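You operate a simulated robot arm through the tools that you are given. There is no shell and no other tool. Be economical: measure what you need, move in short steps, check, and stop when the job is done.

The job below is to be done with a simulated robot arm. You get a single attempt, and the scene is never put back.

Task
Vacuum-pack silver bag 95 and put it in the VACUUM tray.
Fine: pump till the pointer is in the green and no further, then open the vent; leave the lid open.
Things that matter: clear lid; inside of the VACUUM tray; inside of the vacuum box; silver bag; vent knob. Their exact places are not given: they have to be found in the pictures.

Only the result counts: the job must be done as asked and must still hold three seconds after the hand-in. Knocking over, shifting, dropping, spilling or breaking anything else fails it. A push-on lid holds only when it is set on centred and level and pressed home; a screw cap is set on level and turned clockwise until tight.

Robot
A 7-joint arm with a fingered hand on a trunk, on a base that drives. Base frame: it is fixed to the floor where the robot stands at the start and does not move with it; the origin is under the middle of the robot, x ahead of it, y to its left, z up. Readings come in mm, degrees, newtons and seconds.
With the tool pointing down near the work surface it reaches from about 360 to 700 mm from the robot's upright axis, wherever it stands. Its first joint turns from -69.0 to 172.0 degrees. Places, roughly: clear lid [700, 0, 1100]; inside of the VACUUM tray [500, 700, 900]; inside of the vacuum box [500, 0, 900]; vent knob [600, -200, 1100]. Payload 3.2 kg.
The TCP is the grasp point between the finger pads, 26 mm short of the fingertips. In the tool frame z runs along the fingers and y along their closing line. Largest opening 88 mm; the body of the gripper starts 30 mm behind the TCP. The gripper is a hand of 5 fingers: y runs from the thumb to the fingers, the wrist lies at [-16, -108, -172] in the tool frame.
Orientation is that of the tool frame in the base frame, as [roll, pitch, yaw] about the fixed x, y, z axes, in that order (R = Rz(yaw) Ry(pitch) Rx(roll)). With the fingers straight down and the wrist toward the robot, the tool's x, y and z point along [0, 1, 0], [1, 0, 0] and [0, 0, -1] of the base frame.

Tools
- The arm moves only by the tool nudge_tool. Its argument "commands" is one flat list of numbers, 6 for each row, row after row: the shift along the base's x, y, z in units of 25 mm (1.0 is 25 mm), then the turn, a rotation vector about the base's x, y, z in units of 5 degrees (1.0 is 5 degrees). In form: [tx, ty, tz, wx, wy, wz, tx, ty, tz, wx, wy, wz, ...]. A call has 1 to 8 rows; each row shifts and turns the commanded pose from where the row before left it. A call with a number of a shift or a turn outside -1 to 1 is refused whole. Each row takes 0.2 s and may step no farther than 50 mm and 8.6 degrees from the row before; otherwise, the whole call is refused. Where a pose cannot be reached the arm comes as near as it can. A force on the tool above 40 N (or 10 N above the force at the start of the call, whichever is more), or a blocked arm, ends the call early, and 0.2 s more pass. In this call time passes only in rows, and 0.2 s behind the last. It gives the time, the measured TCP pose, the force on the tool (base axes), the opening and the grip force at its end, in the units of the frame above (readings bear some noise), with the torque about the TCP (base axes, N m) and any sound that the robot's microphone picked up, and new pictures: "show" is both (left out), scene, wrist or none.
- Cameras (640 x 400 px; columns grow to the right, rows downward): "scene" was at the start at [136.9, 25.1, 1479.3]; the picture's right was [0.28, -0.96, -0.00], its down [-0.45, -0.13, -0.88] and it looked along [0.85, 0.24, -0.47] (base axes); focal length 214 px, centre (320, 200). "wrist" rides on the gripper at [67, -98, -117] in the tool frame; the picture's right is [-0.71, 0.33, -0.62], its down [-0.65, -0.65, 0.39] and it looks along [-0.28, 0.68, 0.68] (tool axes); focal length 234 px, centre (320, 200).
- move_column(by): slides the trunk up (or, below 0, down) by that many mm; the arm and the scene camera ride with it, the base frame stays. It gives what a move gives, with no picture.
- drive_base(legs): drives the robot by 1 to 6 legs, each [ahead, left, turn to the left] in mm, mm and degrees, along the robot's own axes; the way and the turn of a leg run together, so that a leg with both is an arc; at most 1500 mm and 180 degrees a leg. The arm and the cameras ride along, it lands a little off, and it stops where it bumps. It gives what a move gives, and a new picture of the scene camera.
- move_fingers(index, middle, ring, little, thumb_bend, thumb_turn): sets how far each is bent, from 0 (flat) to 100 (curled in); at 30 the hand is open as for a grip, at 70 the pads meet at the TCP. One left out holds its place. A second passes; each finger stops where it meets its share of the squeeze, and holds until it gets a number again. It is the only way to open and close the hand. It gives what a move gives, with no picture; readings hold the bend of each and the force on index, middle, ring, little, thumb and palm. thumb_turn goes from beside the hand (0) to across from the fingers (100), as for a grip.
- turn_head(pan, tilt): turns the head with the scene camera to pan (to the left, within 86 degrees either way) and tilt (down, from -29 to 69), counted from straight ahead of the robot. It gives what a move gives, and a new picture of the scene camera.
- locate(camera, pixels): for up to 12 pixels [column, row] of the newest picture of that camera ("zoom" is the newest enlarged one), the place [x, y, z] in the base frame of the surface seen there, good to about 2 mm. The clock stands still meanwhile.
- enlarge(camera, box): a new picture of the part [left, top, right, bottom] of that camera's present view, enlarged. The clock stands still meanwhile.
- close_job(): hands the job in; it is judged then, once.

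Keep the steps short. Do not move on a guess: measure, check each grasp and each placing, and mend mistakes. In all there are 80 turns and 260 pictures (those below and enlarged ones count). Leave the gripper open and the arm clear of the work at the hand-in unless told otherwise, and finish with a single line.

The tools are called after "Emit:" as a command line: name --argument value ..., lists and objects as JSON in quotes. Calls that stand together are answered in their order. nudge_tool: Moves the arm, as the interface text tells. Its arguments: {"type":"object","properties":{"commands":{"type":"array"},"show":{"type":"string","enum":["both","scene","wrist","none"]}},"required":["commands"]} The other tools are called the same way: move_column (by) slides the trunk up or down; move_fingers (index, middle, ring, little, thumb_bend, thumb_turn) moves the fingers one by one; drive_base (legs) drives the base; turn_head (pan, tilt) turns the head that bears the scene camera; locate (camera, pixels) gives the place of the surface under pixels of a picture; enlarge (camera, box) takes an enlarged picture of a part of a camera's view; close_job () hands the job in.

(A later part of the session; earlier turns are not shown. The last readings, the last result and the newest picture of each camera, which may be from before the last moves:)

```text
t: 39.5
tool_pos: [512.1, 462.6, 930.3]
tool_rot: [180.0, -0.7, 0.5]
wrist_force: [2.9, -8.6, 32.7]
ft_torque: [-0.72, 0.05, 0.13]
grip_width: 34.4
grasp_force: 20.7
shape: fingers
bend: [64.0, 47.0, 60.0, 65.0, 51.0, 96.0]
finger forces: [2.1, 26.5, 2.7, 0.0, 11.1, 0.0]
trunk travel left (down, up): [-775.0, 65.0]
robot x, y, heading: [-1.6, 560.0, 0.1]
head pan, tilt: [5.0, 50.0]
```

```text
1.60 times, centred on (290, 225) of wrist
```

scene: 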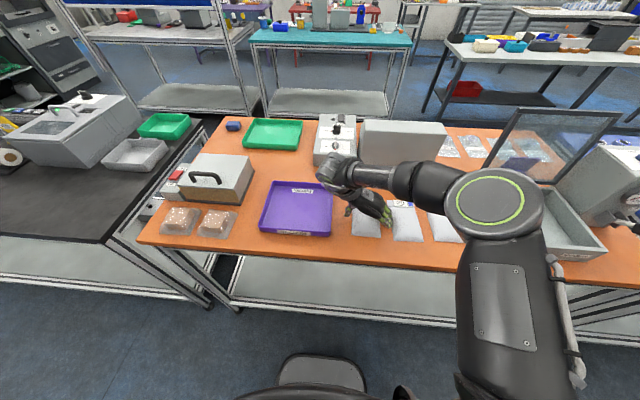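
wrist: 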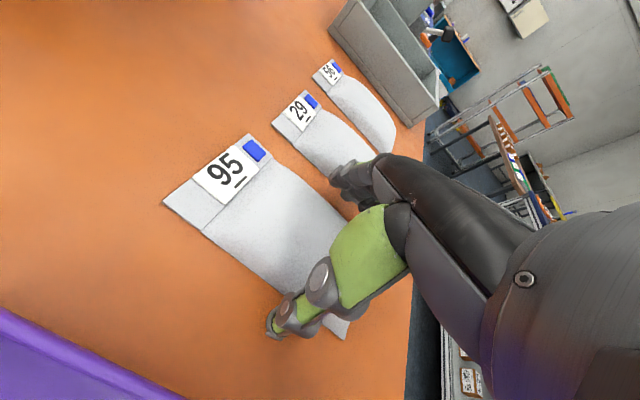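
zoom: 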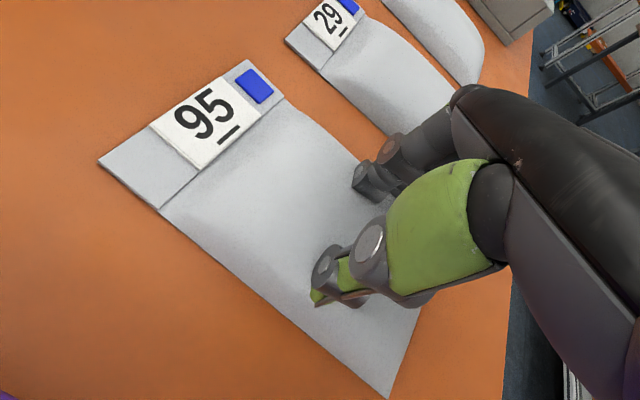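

There's a squeeze of 20 N but also a press of 33 N downward. I'll try a slow lift of 15 mm to see whether the bag comes along.

Emit:
nudge_tool --commands '[0, 0, 0.2, 0, 0, 0, 0, 0, 0.2, 0, 0, 0, 0, 0, 0.2, 0, 0, 0, 0, 0, 0.2, 0, 0, 0, 0, 0, 0.2, 0, 0, 0]'

Emit:
enlarge --camera "wrist" --box '[140, 100, 440, 350]'

```text
t: 40.7
tool_pos: [513.1, 464.7, 951.0]
tool_rot: [-179.9, -0.2, 0.7]
wrist_force: [-0.3, 0.5, -1.8]
ft_torque: [0.05, -0.03, 0.02]
grip_width: 35.2
grasp_force: 8.1
shape: fingers
bend: [65.0, 51.0, 63.0, 65.0, 50.0, 96.0]
finger forces: [0.1, 6.5, 1.4, 0.1, 8.3, 0.0]
trunk travel left (down, up): [-775.0, 65.0]
robot x, y, heading: [-2.6, 560.3, 0.4]
head pan, tilt: [5.0, 50.0]
```

scene: 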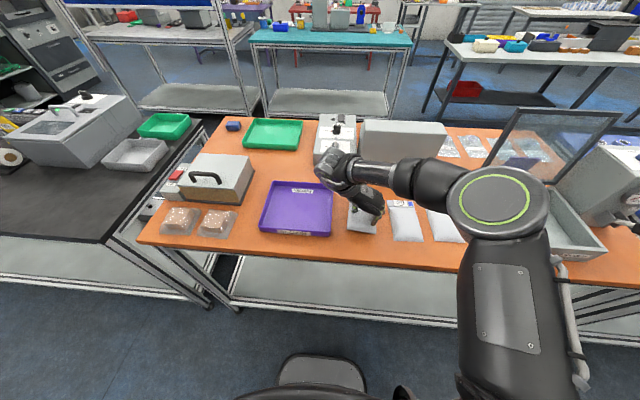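
wrist: 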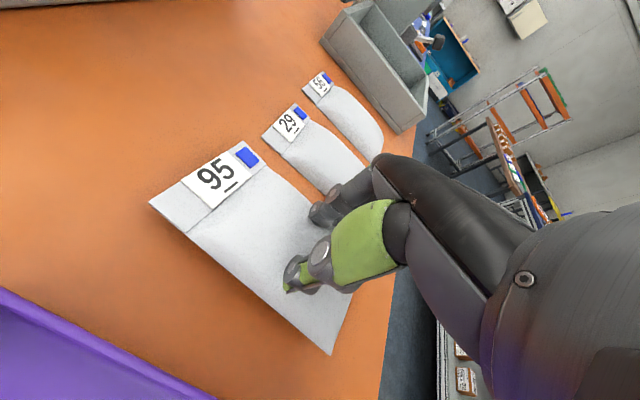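

```text
1.60 times, centred on (290, 225) of wrist
```

zoom: 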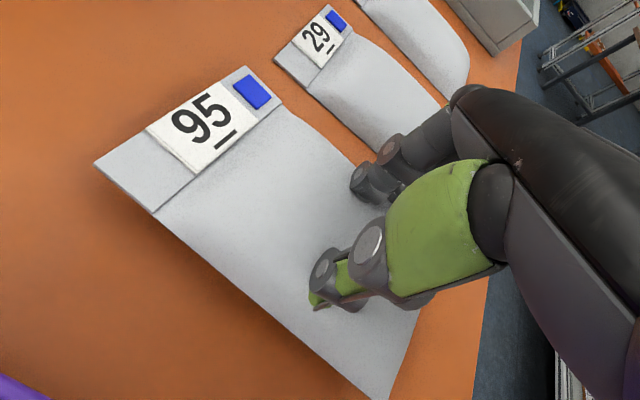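

The bag came up with the hand (weight about 0.18 kg). I'll lift further and measure where the forearm and elbow lie, to plan clearance over the pump.

Emit:
nudge_tool --commands '[0, 0, 0.6, 0, 0, 0, 0, 0, 0.6, 0, 0, 0, 0, 0, 0.6, 0, 0, 0, 0, 0, 0.6, 0, 0, 0, 0, 0, 0.6, 0, 0, 0, 0, 0, 0.6, 0, 0, 0]'

Emit:
locate --camera "scene" --pixels '[[340, 150], [370, 165], [410, 170], [440, 180], [490, 195], [460, 210], [500, 225], [520, 200], [500, 290], [545, 220]]'

```text
t: 42.1
tool_pos: [513.1, 464.6, 1041.4]
tool_rot: [-179.9, -0.1, 0.6]
wrist_force: [0.6, 0.7, -0.5]
ft_torque: [0.01, 0.01, 0.01]
grip_width: 35.0
grasp_force: 8.3
shape: fingers
bend: [65.0, 51.0, 63.0, 65.0, 50.0, 96.0]
finger forces: [0.2, 6.5, 1.4, 0.1, 8.3, 0.1]
trunk travel left (down, up): [-775.0, 65.0]
robot x, y, heading: [0.3, 552.7, 0.4]
head pan, tilt: [5.0, 50.0]
```

scene: 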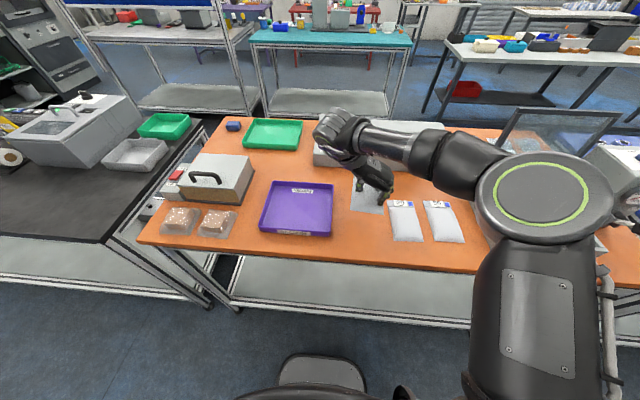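
wrist: 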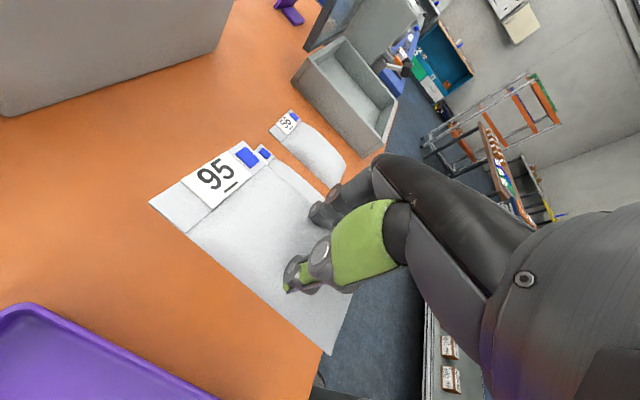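

```text
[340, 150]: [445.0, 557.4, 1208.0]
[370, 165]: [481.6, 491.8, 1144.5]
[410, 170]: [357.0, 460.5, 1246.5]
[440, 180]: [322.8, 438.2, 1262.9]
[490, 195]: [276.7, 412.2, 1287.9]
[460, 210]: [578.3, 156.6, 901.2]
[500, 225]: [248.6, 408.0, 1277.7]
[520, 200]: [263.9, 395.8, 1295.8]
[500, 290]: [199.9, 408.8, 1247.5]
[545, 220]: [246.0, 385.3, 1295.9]
```

The bag is held steady. The elbow is near x=260, well clear of the pump. The bag's bottom is about z 1010, above the box rim (963). I'll drive right 460 mm.

Emit:
drive_base --legs '[[0, -460, 0]]'

Emit:
enlarge --camera "scene" --box '[300, 100, 600, 300]'

Emit:
enlarge --camera "wrist" --box '[0, 0, 640, 400]'

```text
t: 44.9
tool_pos: [517.2, 5.9, 1041.6]
tool_rot: [-179.9, -0.1, 0.7]
wrist_force: [-0.5, 0.0, -0.7]
ft_torque: [0.02, -0.01, 0.0]
grip_width: 35.2
grasp_force: 8.4
shape: fingers
bend: [65.0, 51.0, 63.0, 65.0, 49.0, 96.0]
finger forces: [0.1, 6.5, 1.4, 0.0, 8.3, 0.0]
trunk travel left (down, up): [-775.0, 65.0]
robot x, y, heading: [0.8, 99.5, 0.3]
head pan, tilt: [5.0, 50.0]
```

scene: 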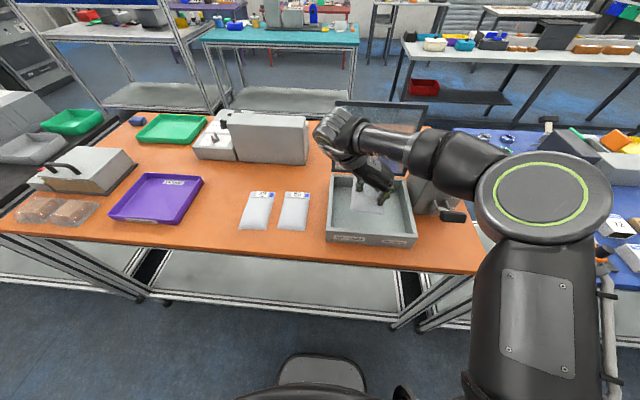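

```text
2.00 times, centred on (450, 200) of scene
```

zoom: 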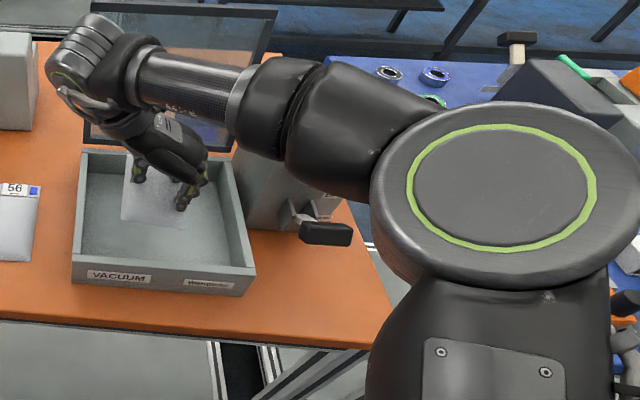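

```text
1.00 times, centred on (320, 200) of wrist (not enlarged: the box is as wide or as high as the picture)
```

zoom: 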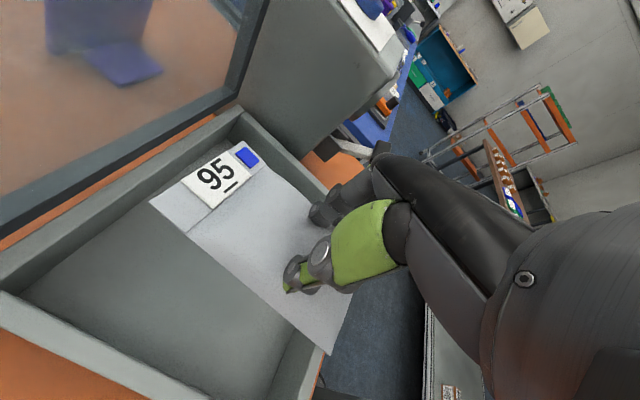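

I'll measure the bag corners against the box's inner walls in the wrist picture.

Emit:
locate --camera "wrist" --pixels '[[155, 205], [244, 148], [328, 345], [350, 300], [30, 290], [230, 118], [238, 105], [310, 185], [290, 395], [8, 298], [150, 240]]'

Emit:
locate --camera "scene" --pixels '[[342, 179], [333, 234], [412, 240], [401, 182], [347, 228], [350, 210], [400, 225], [330, 238], [416, 246], [330, 177], [408, 180]]'

```text
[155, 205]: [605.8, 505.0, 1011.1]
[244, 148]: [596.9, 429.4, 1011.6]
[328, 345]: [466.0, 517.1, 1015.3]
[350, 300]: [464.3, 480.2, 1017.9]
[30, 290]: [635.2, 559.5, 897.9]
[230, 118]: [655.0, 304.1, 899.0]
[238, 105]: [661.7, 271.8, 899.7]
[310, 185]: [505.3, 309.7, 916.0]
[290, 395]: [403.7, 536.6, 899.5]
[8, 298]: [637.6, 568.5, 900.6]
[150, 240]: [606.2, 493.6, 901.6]
```

```text
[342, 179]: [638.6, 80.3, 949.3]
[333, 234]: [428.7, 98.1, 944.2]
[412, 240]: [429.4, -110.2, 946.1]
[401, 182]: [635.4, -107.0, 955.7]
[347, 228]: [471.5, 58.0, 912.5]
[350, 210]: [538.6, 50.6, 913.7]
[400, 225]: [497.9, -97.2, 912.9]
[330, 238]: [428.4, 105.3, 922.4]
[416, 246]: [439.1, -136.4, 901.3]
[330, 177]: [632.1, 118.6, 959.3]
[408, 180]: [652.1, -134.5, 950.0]
```

The bag sits about 21 mm ahead of and 5 mm left of the TCP. The box interior centre is about (533, 2) with its floor at z 913. I'll shift slightly and lower to TCP z≈955, then in small steps.

Emit:
nudge_tool --commands '[-0.12, -0.3, -0.5, 0, 0, 0, 0, 0, -0.8, 0, 0, 0, 0, 0, -0.8, 0, 0, 0, 0, 0, -0.8, 0, 0, 0, 0, 0, -0.5, 0, 0, 0]'

Emit:
nudge_tool --commands '[0, 0, -0.2, 0, 0, 0, 0, 0, -0.15, 0, 0, 0]'

Emit:
enlarge --camera "scene" --box '[310, 120, 450, 260]'

```text
t: 46.1
tool_pos: [514.3, -1.3, 956.2]
tool_rot: [-179.9, -0.2, 0.6]
wrist_force: [-0.2, 0.4, -0.5]
ft_torque: [-0.01, 0.02, 0.02]
grip_width: 35.1
grasp_force: 8.5
shape: fingers
bend: [65.0, 51.0, 63.0, 65.0, 49.0, 96.0]
finger forces: [0.2, 6.6, 1.4, 0.1, 8.4, 0.1]
trunk travel left (down, up): [-775.0, 65.0]
robot x, y, heading: [1.4, 95.4, 0.4]
head pan, tilt: [5.0, 50.0]
```

scene: 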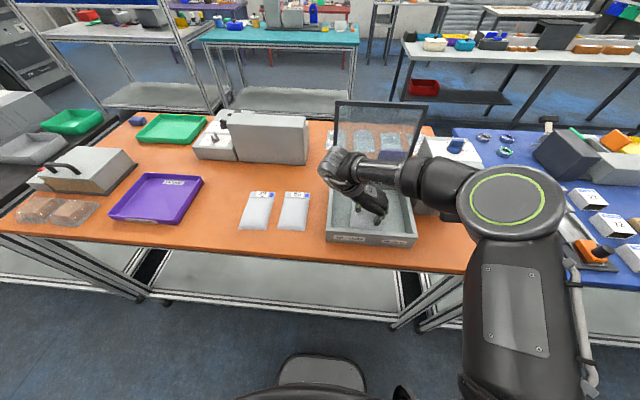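
wrist: 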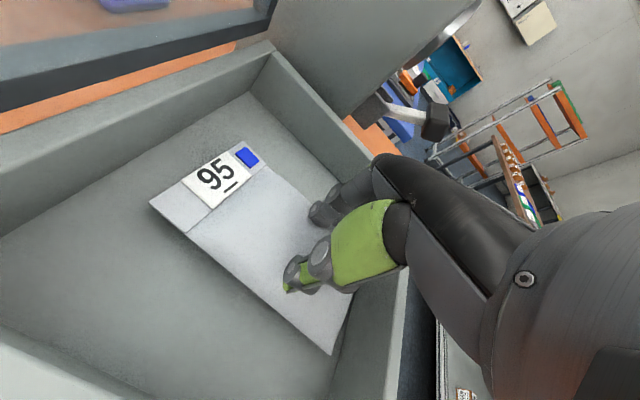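

```text
t: 46.7
tool_pos: [514.5, -0.4, 947.9]
tool_rot: [-180.0, -0.1, 0.7]
wrist_force: [1.9, 0.4, -0.7]
ft_torque: [-0.02, 0.01, -0.02]
grip_width: 34.9
grasp_force: 8.0
shape: fingers
bend: [65.0, 51.0, 63.0, 65.0, 49.0, 96.0]
finger forces: [0.1, 6.5, 1.4, 0.0, 8.4, 0.0]
trunk travel left (down, up): [-775.0, 65.0]
robot x, y, heading: [-0.9, 99.8, 0.3]
head pan, tilt: [5.0, 50.0]
```

scene: 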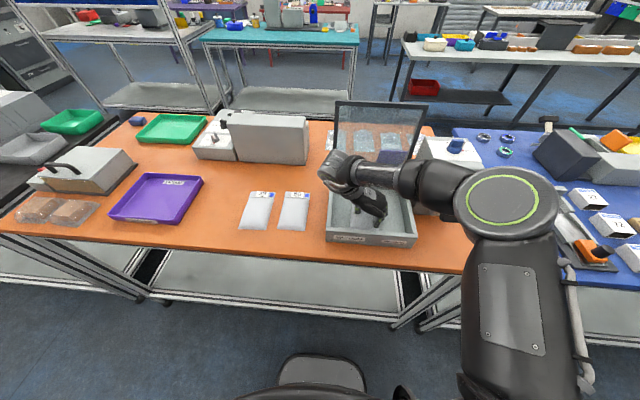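
wrist: 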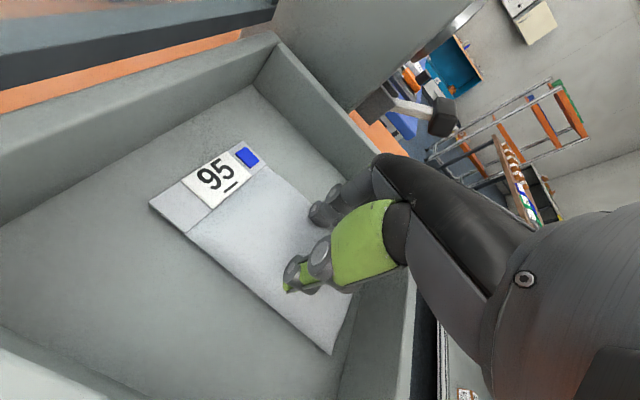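

```text
2.86 times, centred on (380, 190) of scene
```

zoom: 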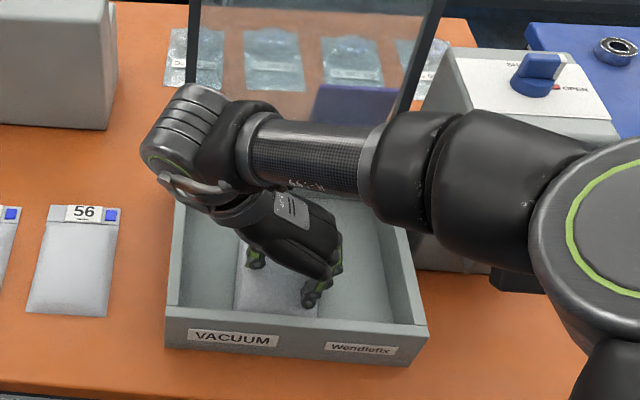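

The bag is within the walls, a few mm above the floor. I'll lower 6 mm more, then release.

Emit:
nudge_tool --commands '[0, 0, -0.12, 0, 0, 0, 0, 0, -0.12, 0, 0, 0]' --show "none"

Emit:
move_fingers --index 30 --middle 30 --ring 30 --little 30 --thumb_bend 30

Emit:
nudge_tool --commands '[0, 0, 0.4, 0, 0, 0, 0, 0, 0.8, 0, 0, 0, 0, 0, 1, 0, 0, 0, 0, 0, 1, 0, 0, 0, 0, 0, 1, 0, 0, 0, 0, 0, 1, 0, 0, 0, 0, 0, 1, 0, 0, 0, 0, 0, 1, 0, 0, 0]'

```text
t: 47.3
tool_pos: [513.1, -1.2, 944.3]
tool_rot: [180.0, -0.5, 0.7]
wrist_force: [0.6, 0.0, 12.9]
ft_torque: [-0.5, 0.06, 0.0]
grip_width: 35.1
grasp_force: 13.1
shape: fingers
bend: [65.0, 51.0, 63.0, 65.0, 49.0, 96.0]
finger forces: [0.1, 15.8, 1.4, 0.0, 8.9, 0.1]
trunk travel left (down, up): [-775.0, 65.0]
robot x, y, heading: [-1.3, 98.9, 0.8]
head pan, tilt: [5.0, 50.0]
```

```text
t: 48.3
tool_pos: [513.7, -1.5, 941.6]
tool_rot: [-180.0, -0.2, 0.7]
wrist_force: [0.3, -0.6, -0.4]
ft_torque: [0.0, 0.01, 0.02]
grip_width: 87.1
grasp_force: 0.2
shape: fingers
bend: [30.0, 30.0, 30.0, 30.0, 30.0, 97.0]
finger forces: [0.0, 0.1, 0.0, 0.0, 0.1, 0.0]
trunk travel left (down, up): [-775.0, 65.0]
robot x, y, heading: [-3.4, 99.5, 0.2]
head pan, tilt: [5.0, 50.0]
```

```text
t: 50.1
tool_pos: [513.0, -1.1, 1120.7]
tool_rot: [-179.9, -0.2, 0.7]
wrist_force: [0.2, 0.5, 0.4]
ft_torque: [-0.02, -0.01, 0.02]
grip_width: 87.4
grasp_force: 0.2
shape: fingers
bend: [30.0, 30.0, 30.0, 30.0, 30.0, 97.0]
finger forces: [0.1, 0.0, 0.1, 0.1, 0.1, 0.1]
trunk travel left (down, up): [-775.0, 65.0]
robot x, y, heading: [3.2, 93.2, 0.4]
head pan, tilt: [5.0, 50.0]
```

scene: 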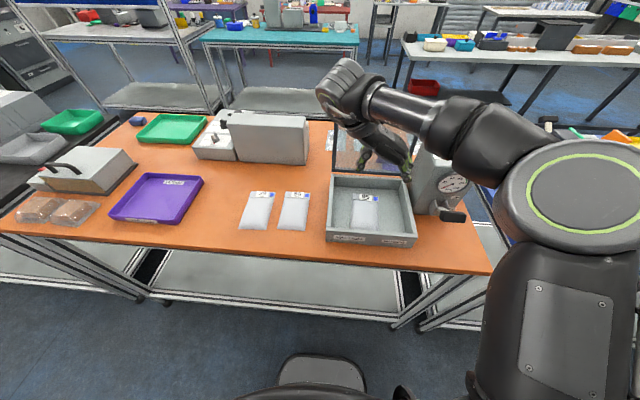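
wrist: 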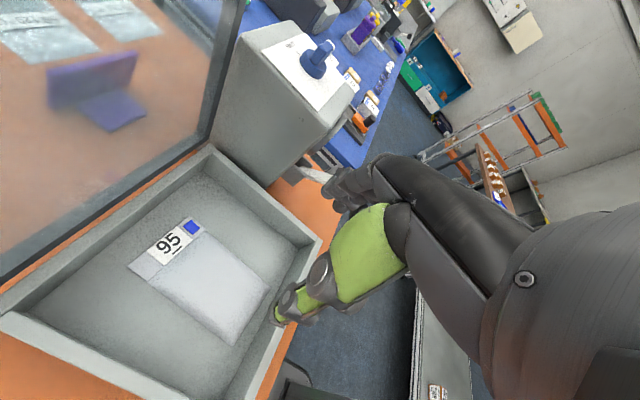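

Bag 95 lies in the box. For the lid I need to reach behind its top edge at x≈690–720. I'll measure the base's front and the table's lower frame to see how far I can drive ahead, and measure the lid again.

Emit:
locate --camera "scene" --pixels '[[325, 355], [290, 360], [280, 335], [250, 265], [300, 322], [430, 300], [336, 104], [424, 106], [333, 175], [409, 178], [425, 108], [380, 105]]'

Emit:
enlarge --camera "scene" --box '[310, 80, 490, 260]'

```text
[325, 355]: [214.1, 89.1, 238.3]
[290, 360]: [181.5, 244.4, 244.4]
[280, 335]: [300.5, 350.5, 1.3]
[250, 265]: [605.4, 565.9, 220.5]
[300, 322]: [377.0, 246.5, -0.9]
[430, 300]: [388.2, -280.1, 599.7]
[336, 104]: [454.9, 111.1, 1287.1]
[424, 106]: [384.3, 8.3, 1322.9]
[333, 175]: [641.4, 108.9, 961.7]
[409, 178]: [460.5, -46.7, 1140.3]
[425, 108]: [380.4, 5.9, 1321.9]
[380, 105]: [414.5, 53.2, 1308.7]
```

```text
2.22 times, centred on (400, 170) of scene
```

zoom: 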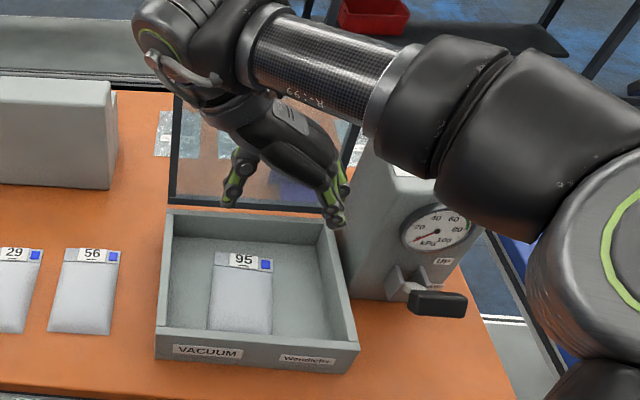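

There's about 130 mm between the base front (x≈250) and the table frame (388). I'll raise the hand, turn it back to yaw 90° (fingers away, thumb near), and drive 90 mm ahead and right so the lid is straight ahead.

Emit:
nudge_tool --commands '[-0.3, 0, 0.9, 0, 0, 1, -0.3, 0, 0.9, 0, 0, 1, -0.3, 0, 0.9, 0, 0, 1, -0.3, 0, 0.9, 0, 0, 1, -0.3, 0, 0.9, 0, 0, 1, -0.3, 0, 0.9, 0, 0, 1, 0, 0, 0.9, 0, 0, 1, 0, 0, 0.3, 0, 0, 1]' --show "none"

Emit:
nudge_tool --commands '[0, 0, 0, 0, 0, 1, 0, 0, 0, 0, 0, 1, 0, 0, 0, 0, 0, 1, 0, 0, 0, 0, 0, 1, 0, 0, 0, 0, 0, 1, 0, 0, 0, 0, 0, 1, 0, 0, 0, 0, 0, 1, 0, 0, 0, 0, 0, 1]' --show "none"

Emit:
nudge_tool --commands '[0, 0, 0, 0, 0, 0.9, 0, 0, 0, 0, 0, 0.9]' --show "none"

Emit:
drive_base --legs '[[90, -30, 0]]'

```text
t: 51.9
tool_pos: [467.4, -2.5, 1285.9]
tool_rot: [-179.9, -0.2, 40.7]
wrist_force: [0.5, -0.1, 0.6]
ft_torque: [0.0, -0.02, -0.01]
grip_width: 87.5
grasp_force: 0.0
shape: fingers
bend: [30.0, 30.0, 30.0, 30.0, 30.0, 97.0]
finger forces: [0.0, 0.0, 0.0, 0.0, 0.1, 0.0]
trunk travel left (down, up): [-775.0, 65.0]
robot x, y, heading: [0.5, 97.4, 0.2]
head pan, tilt: [5.0, 50.0]
```

```text
t: 53.7
tool_pos: [467.8, -2.5, 1287.5]
tool_rot: [-180.0, -0.3, 80.8]
wrist_force: [0.3, -0.1, 1.0]
ft_torque: [0.02, 0.0, 0.01]
grip_width: 87.1
grasp_force: 0.1
shape: fingers
bend: [30.0, 30.0, 30.0, 30.0, 30.0, 97.0]
finger forces: [0.0, 0.0, 0.0, 0.1, 0.1, 0.0]
trunk travel left (down, up): [-775.0, 65.0]
robot x, y, heading: [0.2, 101.4, 0.5]
head pan, tilt: [5.0, 50.0]
```

```text
t: 54.3
tool_pos: [468.9, -0.9, 1286.3]
tool_rot: [-180.0, -0.2, 89.7]
wrist_force: [-0.5, -0.4, 0.0]
ft_torque: [-0.03, -0.03, -0.03]
grip_width: 87.7
grasp_force: 0.0
shape: fingers
bend: [30.0, 30.0, 30.0, 30.0, 30.0, 97.0]
finger forces: [0.1, 0.1, 0.0, 0.0, 0.0, 0.0]
trunk travel left (down, up): [-775.0, 65.0]
robot x, y, heading: [1.7, 99.3, 0.2]
head pan, tilt: [5.0, 50.0]
```

```text
t: 55.4
tool_pos: [558.9, -29.9, 1286.6]
tool_rot: [-180.0, -0.2, 89.7]
wrist_force: [0.5, 0.1, 0.1]
ft_torque: [0.0, -0.02, 0.0]
grip_width: 87.5
grasp_force: 0.0
shape: fingers
bend: [30.0, 30.0, 30.0, 30.0, 30.0, 97.0]
finger forces: [0.1, 0.0, 0.0, 0.0, 0.0, 0.1]
trunk travel left (down, up): [-775.0, 65.0]
robot x, y, heading: [92.1, 67.8, 0.6]
head pan, tilt: [5.0, 50.0]
```

scene: 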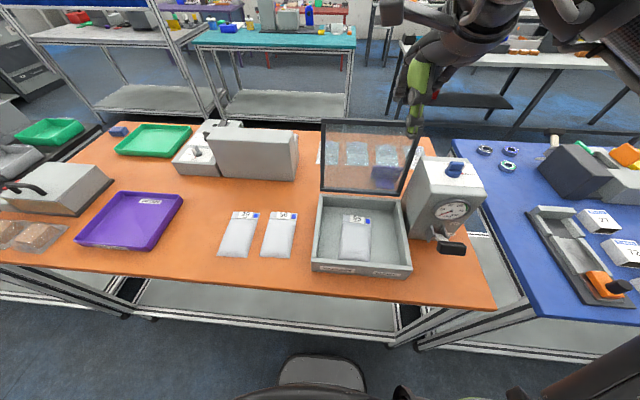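

I have a clear view of the lid. I'll measure its edges.

Emit:
enlarge --camera "scene" --box '[300, 100, 500, 290]'

Emit:
locate --camera "scene" --pixels '[[325, 121], [365, 122], [412, 126], [323, 188], [400, 193], [362, 191], [322, 200], [400, 203], [452, 168], [452, 248], [411, 115]]'

```text
2.11 times, centred on (400, 195) of scene
```

zoom: 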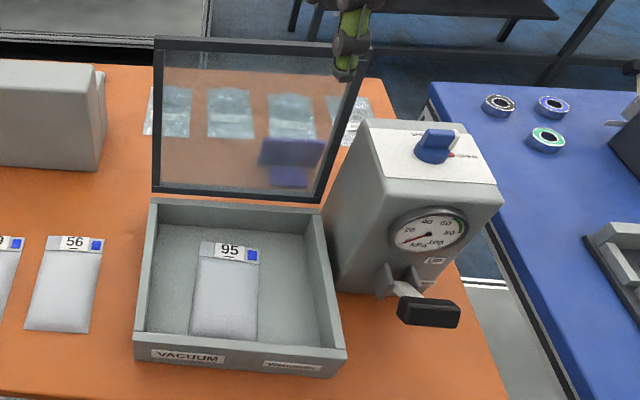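

```text
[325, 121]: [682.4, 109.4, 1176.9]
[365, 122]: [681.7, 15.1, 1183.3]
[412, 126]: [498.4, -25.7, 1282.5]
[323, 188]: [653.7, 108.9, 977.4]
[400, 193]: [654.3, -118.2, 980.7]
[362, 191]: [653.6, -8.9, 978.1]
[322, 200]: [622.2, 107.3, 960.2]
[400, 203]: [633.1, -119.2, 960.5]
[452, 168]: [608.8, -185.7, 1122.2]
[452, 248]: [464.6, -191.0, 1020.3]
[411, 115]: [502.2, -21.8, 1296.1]
```

The lid leans back 8°: hinge about (650, 965), top edge at x 683, z 1184. I'll move over the top edge with the fingers behind and the thumb in front.

Emit:
nudge_tool --commands '[0.84, 0.17, 0, 0, 0, 0, 0.84, 0.17, 0, 0, 0, 0, 0.84, 0.17, 0, 0, 0, 0, 0.84, 0.17, 0, 0, 0, 0, 0.84, 0.17, -0.5, 0, 0, 0, 0.84, 0.17, -0.5, 0, 0, 0, 0, 0, -0.8, 0, 0, 0, 0, 0, -0.8, 0, 0, 0]'

Emit:
enlarge --camera "scene" --box '[280, 60, 480, 220]'

```text
t: 57.2
tool_pos: [685.2, -5.1, 1220.7]
tool_rot: [180.0, -0.2, 89.7]
wrist_force: [0.3, -0.1, 0.1]
ft_torque: [0.02, 0.02, -0.02]
grip_width: 87.6
grasp_force: 0.1
shape: fingers
bend: [30.0, 30.0, 30.0, 30.0, 30.0, 97.0]
finger forces: [0.0, 0.1, 0.0, 0.0, 0.0, 0.1]
trunk travel left (down, up): [-775.0, 65.0]
robot x, y, heading: [92.0, 72.0, 0.4]
head pan, tilt: [5.0, 50.0]
```

scene: 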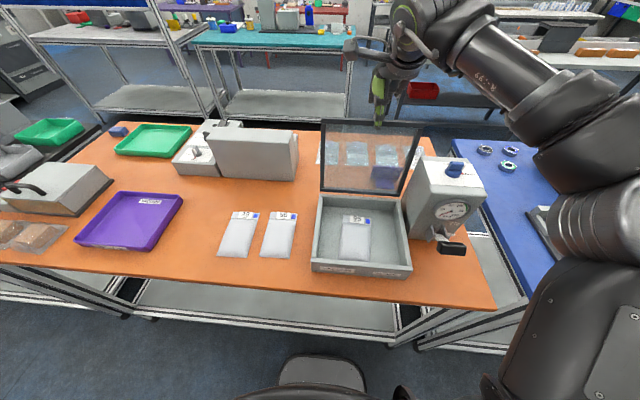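
wrist: 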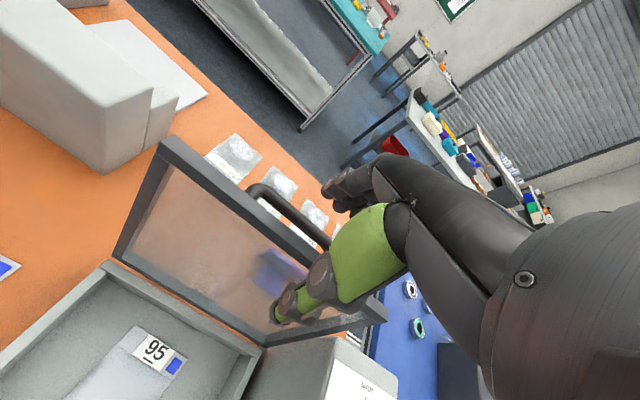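

```text
2.50 times, centred on (380, 140) of scene
```

zoom: 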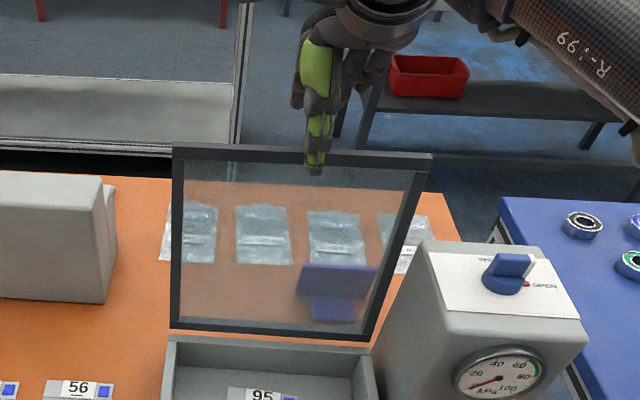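

The lid has a bail handle on its back face near the top edge. I'll measure it in the wrist picture.

Emit:
locate --camera "wrist" --pixels '[[252, 188], [268, 188], [285, 204], [305, 222], [322, 238], [255, 200], [170, 145], [240, 190]]'

Emit:
enlarge --camera "wrist" --box '[200, 130, 420, 330]'

```text
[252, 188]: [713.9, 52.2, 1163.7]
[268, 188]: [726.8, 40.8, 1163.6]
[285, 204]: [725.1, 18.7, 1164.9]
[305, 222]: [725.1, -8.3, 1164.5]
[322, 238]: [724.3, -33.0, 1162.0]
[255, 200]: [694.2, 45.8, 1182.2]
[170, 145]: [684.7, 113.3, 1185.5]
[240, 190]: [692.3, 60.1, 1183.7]
```

```text
2.00 times, centred on (310, 230) of wrist
```

zoom: 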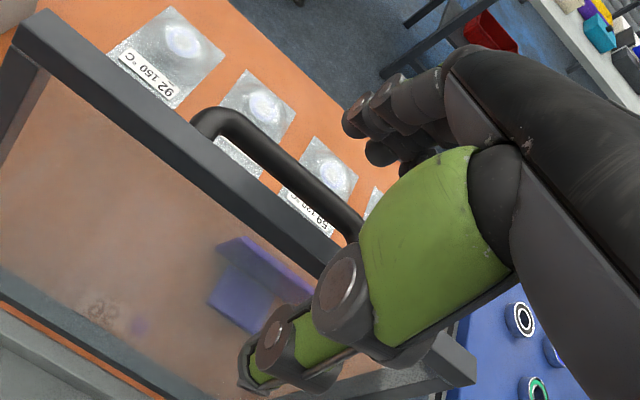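

The handle bar runs at x≈725, z≈1163, y -45 to +52. I'll shift 22 mm farther so the fingers drop behind the bar, with the thumb staying in front of the lid.

Emit:
nudge_tool --commands '[0.9, 0.1, 0, 0, 0, 0, 0, 0, -0.6, 0, 0, 0, 0, 0, -0.6, 0, 0, 0, 0, 0, -0.6, 0, 0, 0]'

Emit:
enlarge --camera "wrist" --box '[200, 130, 420, 330]'

Emit:
enlarge --camera "scene" --box '[280, 60, 480, 220]'

```text
t: 58.2
tool_pos: [706.2, -1.2, 1176.1]
tool_rot: [-180.0, -0.2, 89.6]
wrist_force: [-0.4, -0.1, 1.1]
ft_torque: [-0.03, -0.02, 0.01]
grip_width: 87.6
grasp_force: 0.1
shape: fingers
bend: [30.0, 30.0, 30.0, 30.0, 30.0, 97.0]
finger forces: [0.0, 0.0, 0.0, 0.0, 0.0, 0.0]
trunk travel left (down, up): [-775.0, 65.0]
robot x, y, heading: [95.7, 67.4, 0.5]
head pan, tilt: [5.0, 50.0]
```

scene: 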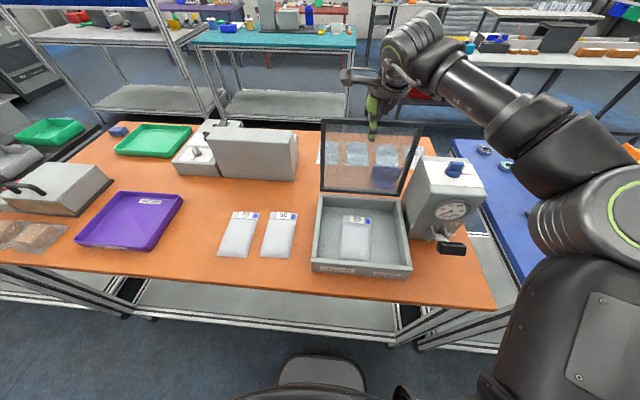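
wrist: 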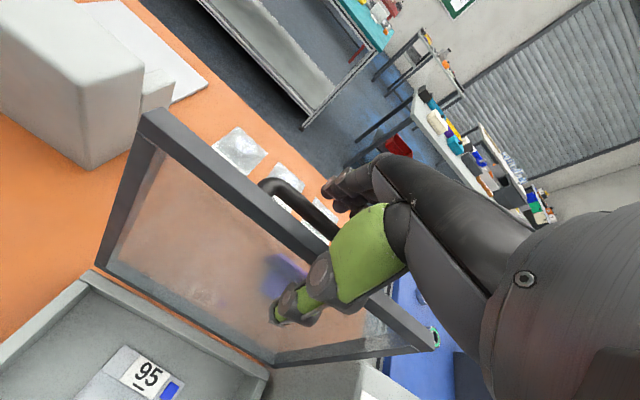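

```text
2.00 times, centred on (310, 230) of wrist
```

zoom: 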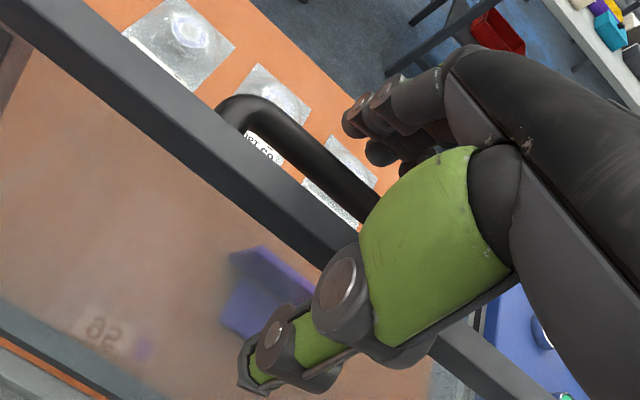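

```text
2.50 times, centred on (380, 140) of scene
```

zoom: 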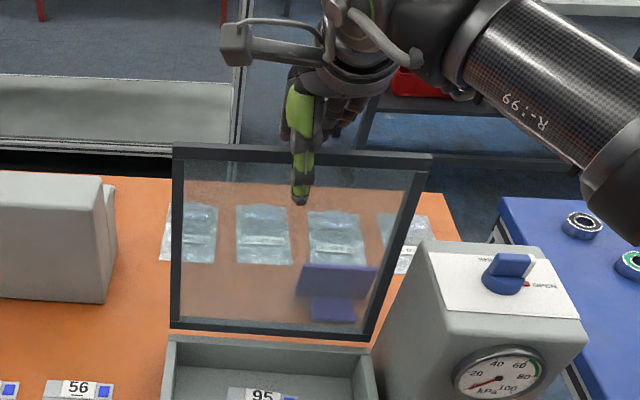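

The fingers are behind the bar and the thumb is in front. I'll pull slowly toward me 80 mm.

Emit:
nudge_tool --commands '[-0.5, 0, 0, 0, 0, 0, -0.5, 0, 0, 0, 0, 0, -0.5, 0, 0, 0, 0, 0, -0.5, 0, 0, 0, 0, 0, -0.5, 0, 0, 0, 0, 0, -0.5, 0, 0, 0, 0, 0]'

Emit:
enlarge --camera "scene" --box '[280, 60, 480, 220]'

```text
t: 59.6
tool_pos: [631.3, -3.9, 1176.3]
tool_rot: [-180.0, -0.2, 89.8]
wrist_force: [-1.1, 0.1, 0.5]
ft_torque: [0.02, 0.0, 0.01]
grip_width: 88.7
grasp_force: 0.2
shape: fingers
bend: [30.0, 30.0, 30.0, 30.0, 29.0, 97.0]
finger forces: [0.1, 0.1, 0.1, 0.1, 0.4, 0.0]
trunk travel left (down, up): [-775.0, 65.0]
robot x, y, heading: [90.0, 70.9, 0.2]
head pan, tilt: [5.0, 50.0]
```

scene: 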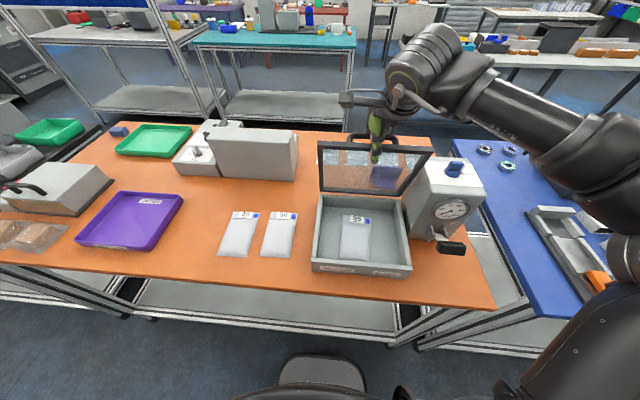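
wrist: 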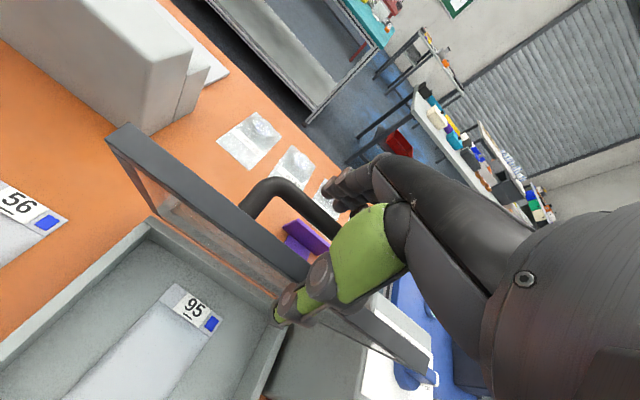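

```text
2.50 times, centred on (380, 140) of scene
```

zoom: 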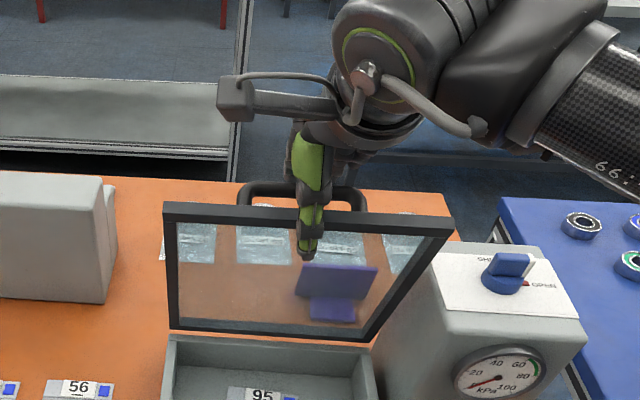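

The lid has tipped forward and now leans lightly on the thumb (0.4 N), caged between thumb and fingers. I'll swing the hand with it about the hinge axis, 30° in 5° steps.

Emit:
nudge_tool --commands '[-0.73, 0, -0.1, 0, -1, 0, -0.72, 0, -0.16, 0, -1, 0, -0.7, 0, -0.22, 0, -1, 0, -0.68, 0, -0.28, 0, -1, 0, -0.66, 0, -0.34, 0, -1, 0, -0.62, 0, -0.4, 0, -1, 0]'

Emit:
enlarge --camera "scene" --box '[280, 80, 480, 240]'

```text
t: 61.0
tool_pos: [540.7, 1.6, 1144.8]
tool_rot: [150.0, -0.5, 89.9]
wrist_force: [-2.0, -0.5, 0.1]
ft_torque: [-0.04, 0.07, 0.04]
grip_width: 89.7
grasp_force: 0.8
shape: fingers
bend: [30.0, 30.0, 30.0, 30.0, 28.0, 98.0]
finger forces: [0.0, 0.0, 0.0, 0.1, 2.0, 0.0]
out of reach, approached as far as the arm can: row 6
trunk travel left (down, up): [-775.0, 65.0]
robot x, y, heading: [93.5, 71.4, 0.3]
head pan, tilt: [5.0, 50.0]
```

scene: 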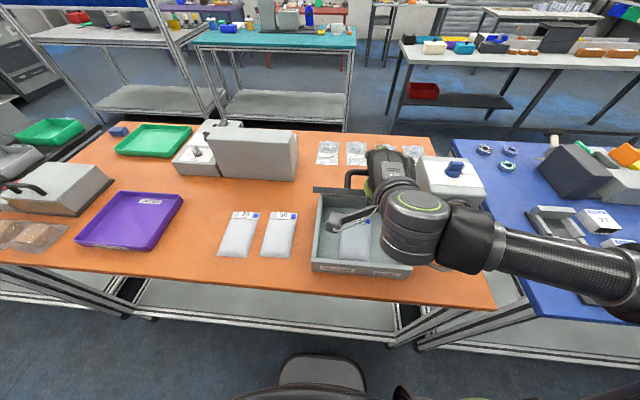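
wrist: 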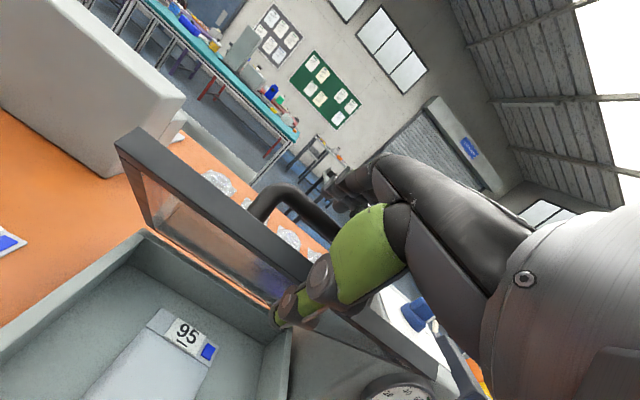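

```text
2.50 times, centred on (380, 160) of scene
```

zoom: 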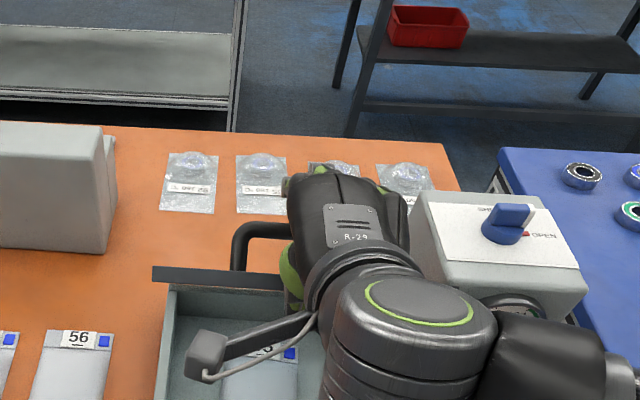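

The lid follows at about 45°, resting on the thumb (2 N). The wrist can't tilt further, so I'll open the fingers to free the top face and lower the thumb along the arc.

Emit:
move_fingers --index 8 --middle 8 --ring 8 --little 8

Emit:
nudge_tool --commands '[-0.55, 0, -0.5, 0, 0, 0, -0.5, 0, -0.6, 0, 0, 0, -0.45, 0, -0.7, 0, 0, 0]'

Emit:
enlarge --camera "scene" --box '[280, 80, 480, 280]'

```text
t: 62.0
tool_pos: [540.7, 1.3, 1144.3]
tool_rot: [150.2, -0.4, 89.7]
wrist_force: [-1.5, -1.0, 0.6]
ft_torque: [-0.03, 0.04, 0.02]
grip_width: 115.3
grasp_force: 1.2
shape: fingers
bend: [8.0, 8.0, 8.0, 8.0, 28.0, 97.0]
finger forces: [0.0, 0.0, 0.0, 0.0, 1.7, 0.1]
trunk travel left (down, up): [-775.0, 65.0]
robot x, y, heading: [85.5, 70.8, 0.4]
head pan, tilt: [5.0, 50.0]
```

```text
t: 62.8
tool_pos: [539.0, 17.8, 1117.6]
tool_rot: [149.5, -0.4, 89.7]
wrist_force: [-13.4, -5.0, 11.6]
ft_torque: [0.05, 0.55, 0.29]
grip_width: 117.4
grasp_force: 8.0
shape: fingers
bend: [8.0, 8.0, 8.0, 8.0, 25.0, 99.0]
finger forces: [0.0, 0.0, 0.0, 0.0, 15.7, 0.1]
out of reach, approached as far as the arm can: row 1, 2, 3
trunk travel left (down, up): [-775.0, 65.0]
robot x, y, heading: [95.9, 70.8, 0.3]
head pan, tilt: [5.0, 50.0]
```

scene: 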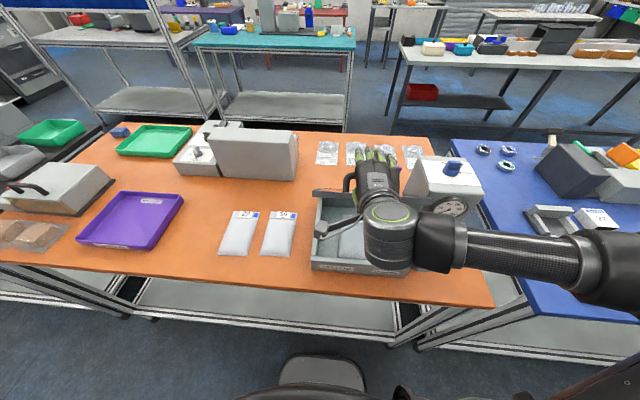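
wrist: 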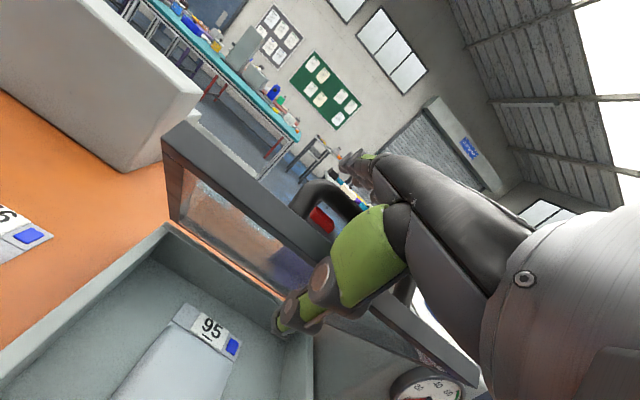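

```text
2.00 times, centred on (380, 180) of scene
```

zoom: 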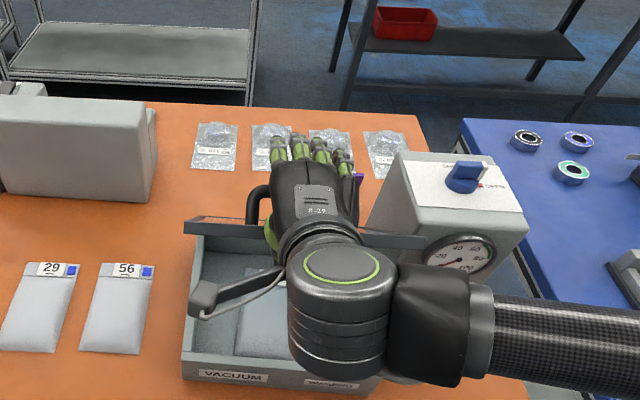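

The arm can't go nearer to the robot and the thumb pushed at 15.7 N, so I'll relieve that first. Then I'll carry the lid down by alternately driving back and lowering the trunk.

Emit:
nudge_tool --commands '[0.1, -0.65, 1, 0, 0, 0]' --show "none"

Emit:
drive_base --legs '[[-28, 0, 0]]'

Emit:
move_column --by -28

Emit:
enlarge --camera "scene" --box '[280, 80, 480, 280]'

```text
t: 63.2
tool_pos: [548.7, 4.0, 1139.7]
tool_rot: [150.2, -0.3, 89.8]
wrist_force: [0.0, 0.5, 0.4]
ft_torque: [0.01, -0.03, -0.02]
grip_width: 114.4
grasp_force: 0.5
shape: fingers
bend: [8.0, 8.0, 8.0, 8.0, 29.0, 97.0]
finger forces: [0.0, 0.1, 0.0, 0.0, 0.8, 0.0]
trunk travel left (down, up): [-775.0, 65.0]
robot x, y, heading: [92.6, 69.1, 0.4]
head pan, tilt: [5.0, 50.0]
```

```text
t: 64.0
tool_pos: [520.1, 2.6, 1140.1]
tool_rot: [150.2, -0.4, 89.8]
wrist_force: [-0.4, -0.7, -1.4]
ft_torque: [0.0, -0.02, -0.03]
grip_width: 115.7
grasp_force: 0.5
shape: fingers
bend: [8.0, 8.0, 8.0, 8.0, 28.0, 97.0]
finger forces: [0.1, 0.0, 0.1, 0.0, 1.0, 0.1]
trunk travel left (down, up): [-775.0, 65.0]
robot x, y, heading: [62.6, 72.6, 0.4]
head pan, tilt: [5.0, 50.0]
```

scene: 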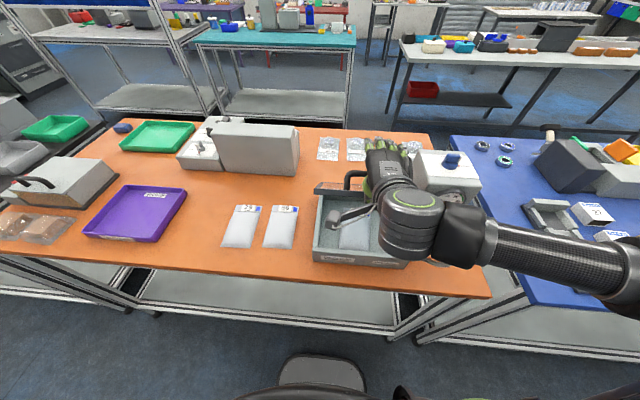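

```text
t: 64.8
tool_pos: [512.7, 4.6, 1115.9]
tool_rot: [149.7, -0.3, 89.9]
wrist_force: [-19.7, 0.7, 11.9]
ft_torque: [0.0, 1.08, 0.01]
grip_width: 125.1
grasp_force: 10.4
shape: fingers
bend: [8.0, 8.0, 8.0, 8.0, 21.0, 97.0]
finger forces: [0.1, 0.1, 0.0, 0.0, 21.4, 0.0]
trunk travel left (down, up): [-747.0, 93.0]
robot x, y, heading: [65.8, 70.5, -0.0]
head pan, tilt: [5.0, 50.0]
```

```text
2.00 times, centred on (380, 180) of scene
```

zoom: 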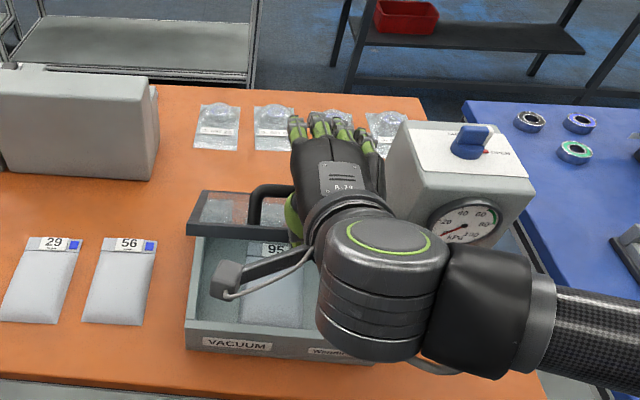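

The thumb is being squeezed by the lid (the tool is pushed toward me), so backing off is the right direction. I'll drive back 30 mm and check.

Emit:
drive_base --legs '[[-30, 0, 0]]'

Emit:
enlarge --camera "wrist" --box '[100, 80, 500, 380]'

Emit:
enlarge --camera "scene" --box '[280, 80, 480, 280]'

```text
t: 65.6
tool_pos: [491.4, 3.0, 1109.8]
tool_rot: [150.1, -0.3, 89.9]
wrist_force: [-0.5, -0.2, 0.1]
ft_torque: [0.01, 0.0, -0.02]
grip_width: 113.6
grasp_force: 0.0
shape: fingers
bend: [8.0, 8.0, 8.0, 8.0, 30.0, 97.0]
finger forces: [0.1, 0.0, 0.1, 0.1, 0.1, 0.0]
trunk travel left (down, up): [-747.0, 93.0]
robot x, y, heading: [32.6, 69.4, 0.4]
head pan, tilt: [5.0, 50.0]
```

scene: 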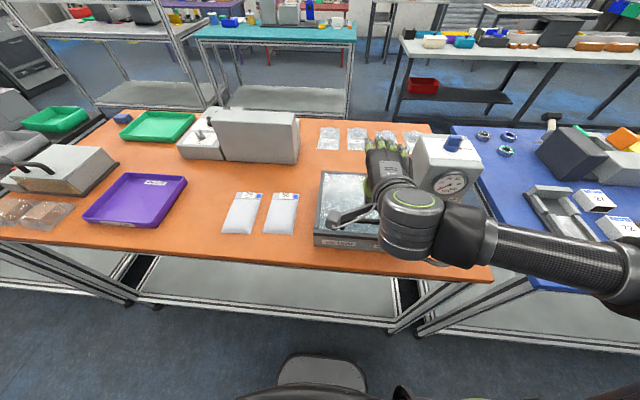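

```text
1.33 times, centred on (300, 230) of wrist
```

zoom: 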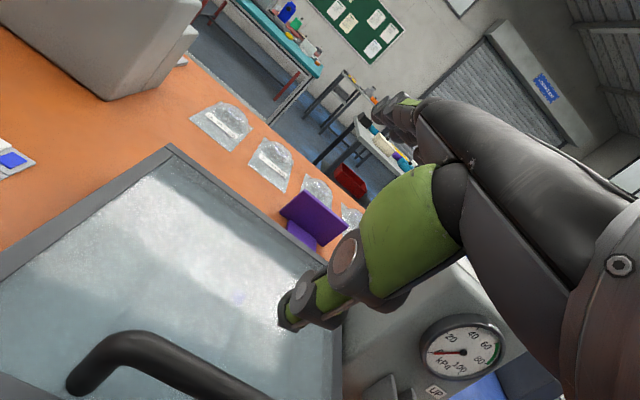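

```text
2.00 times, centred on (380, 180) of scene
```

zoom: 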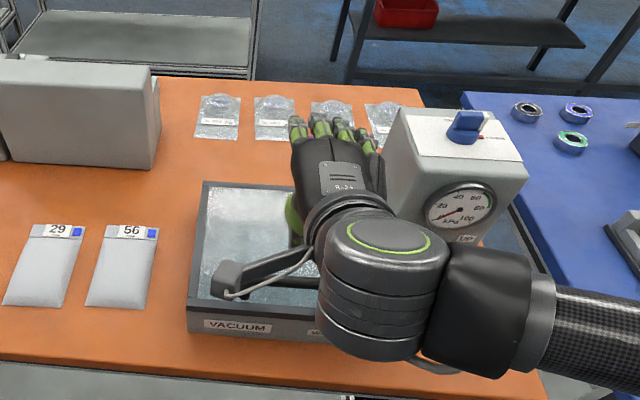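

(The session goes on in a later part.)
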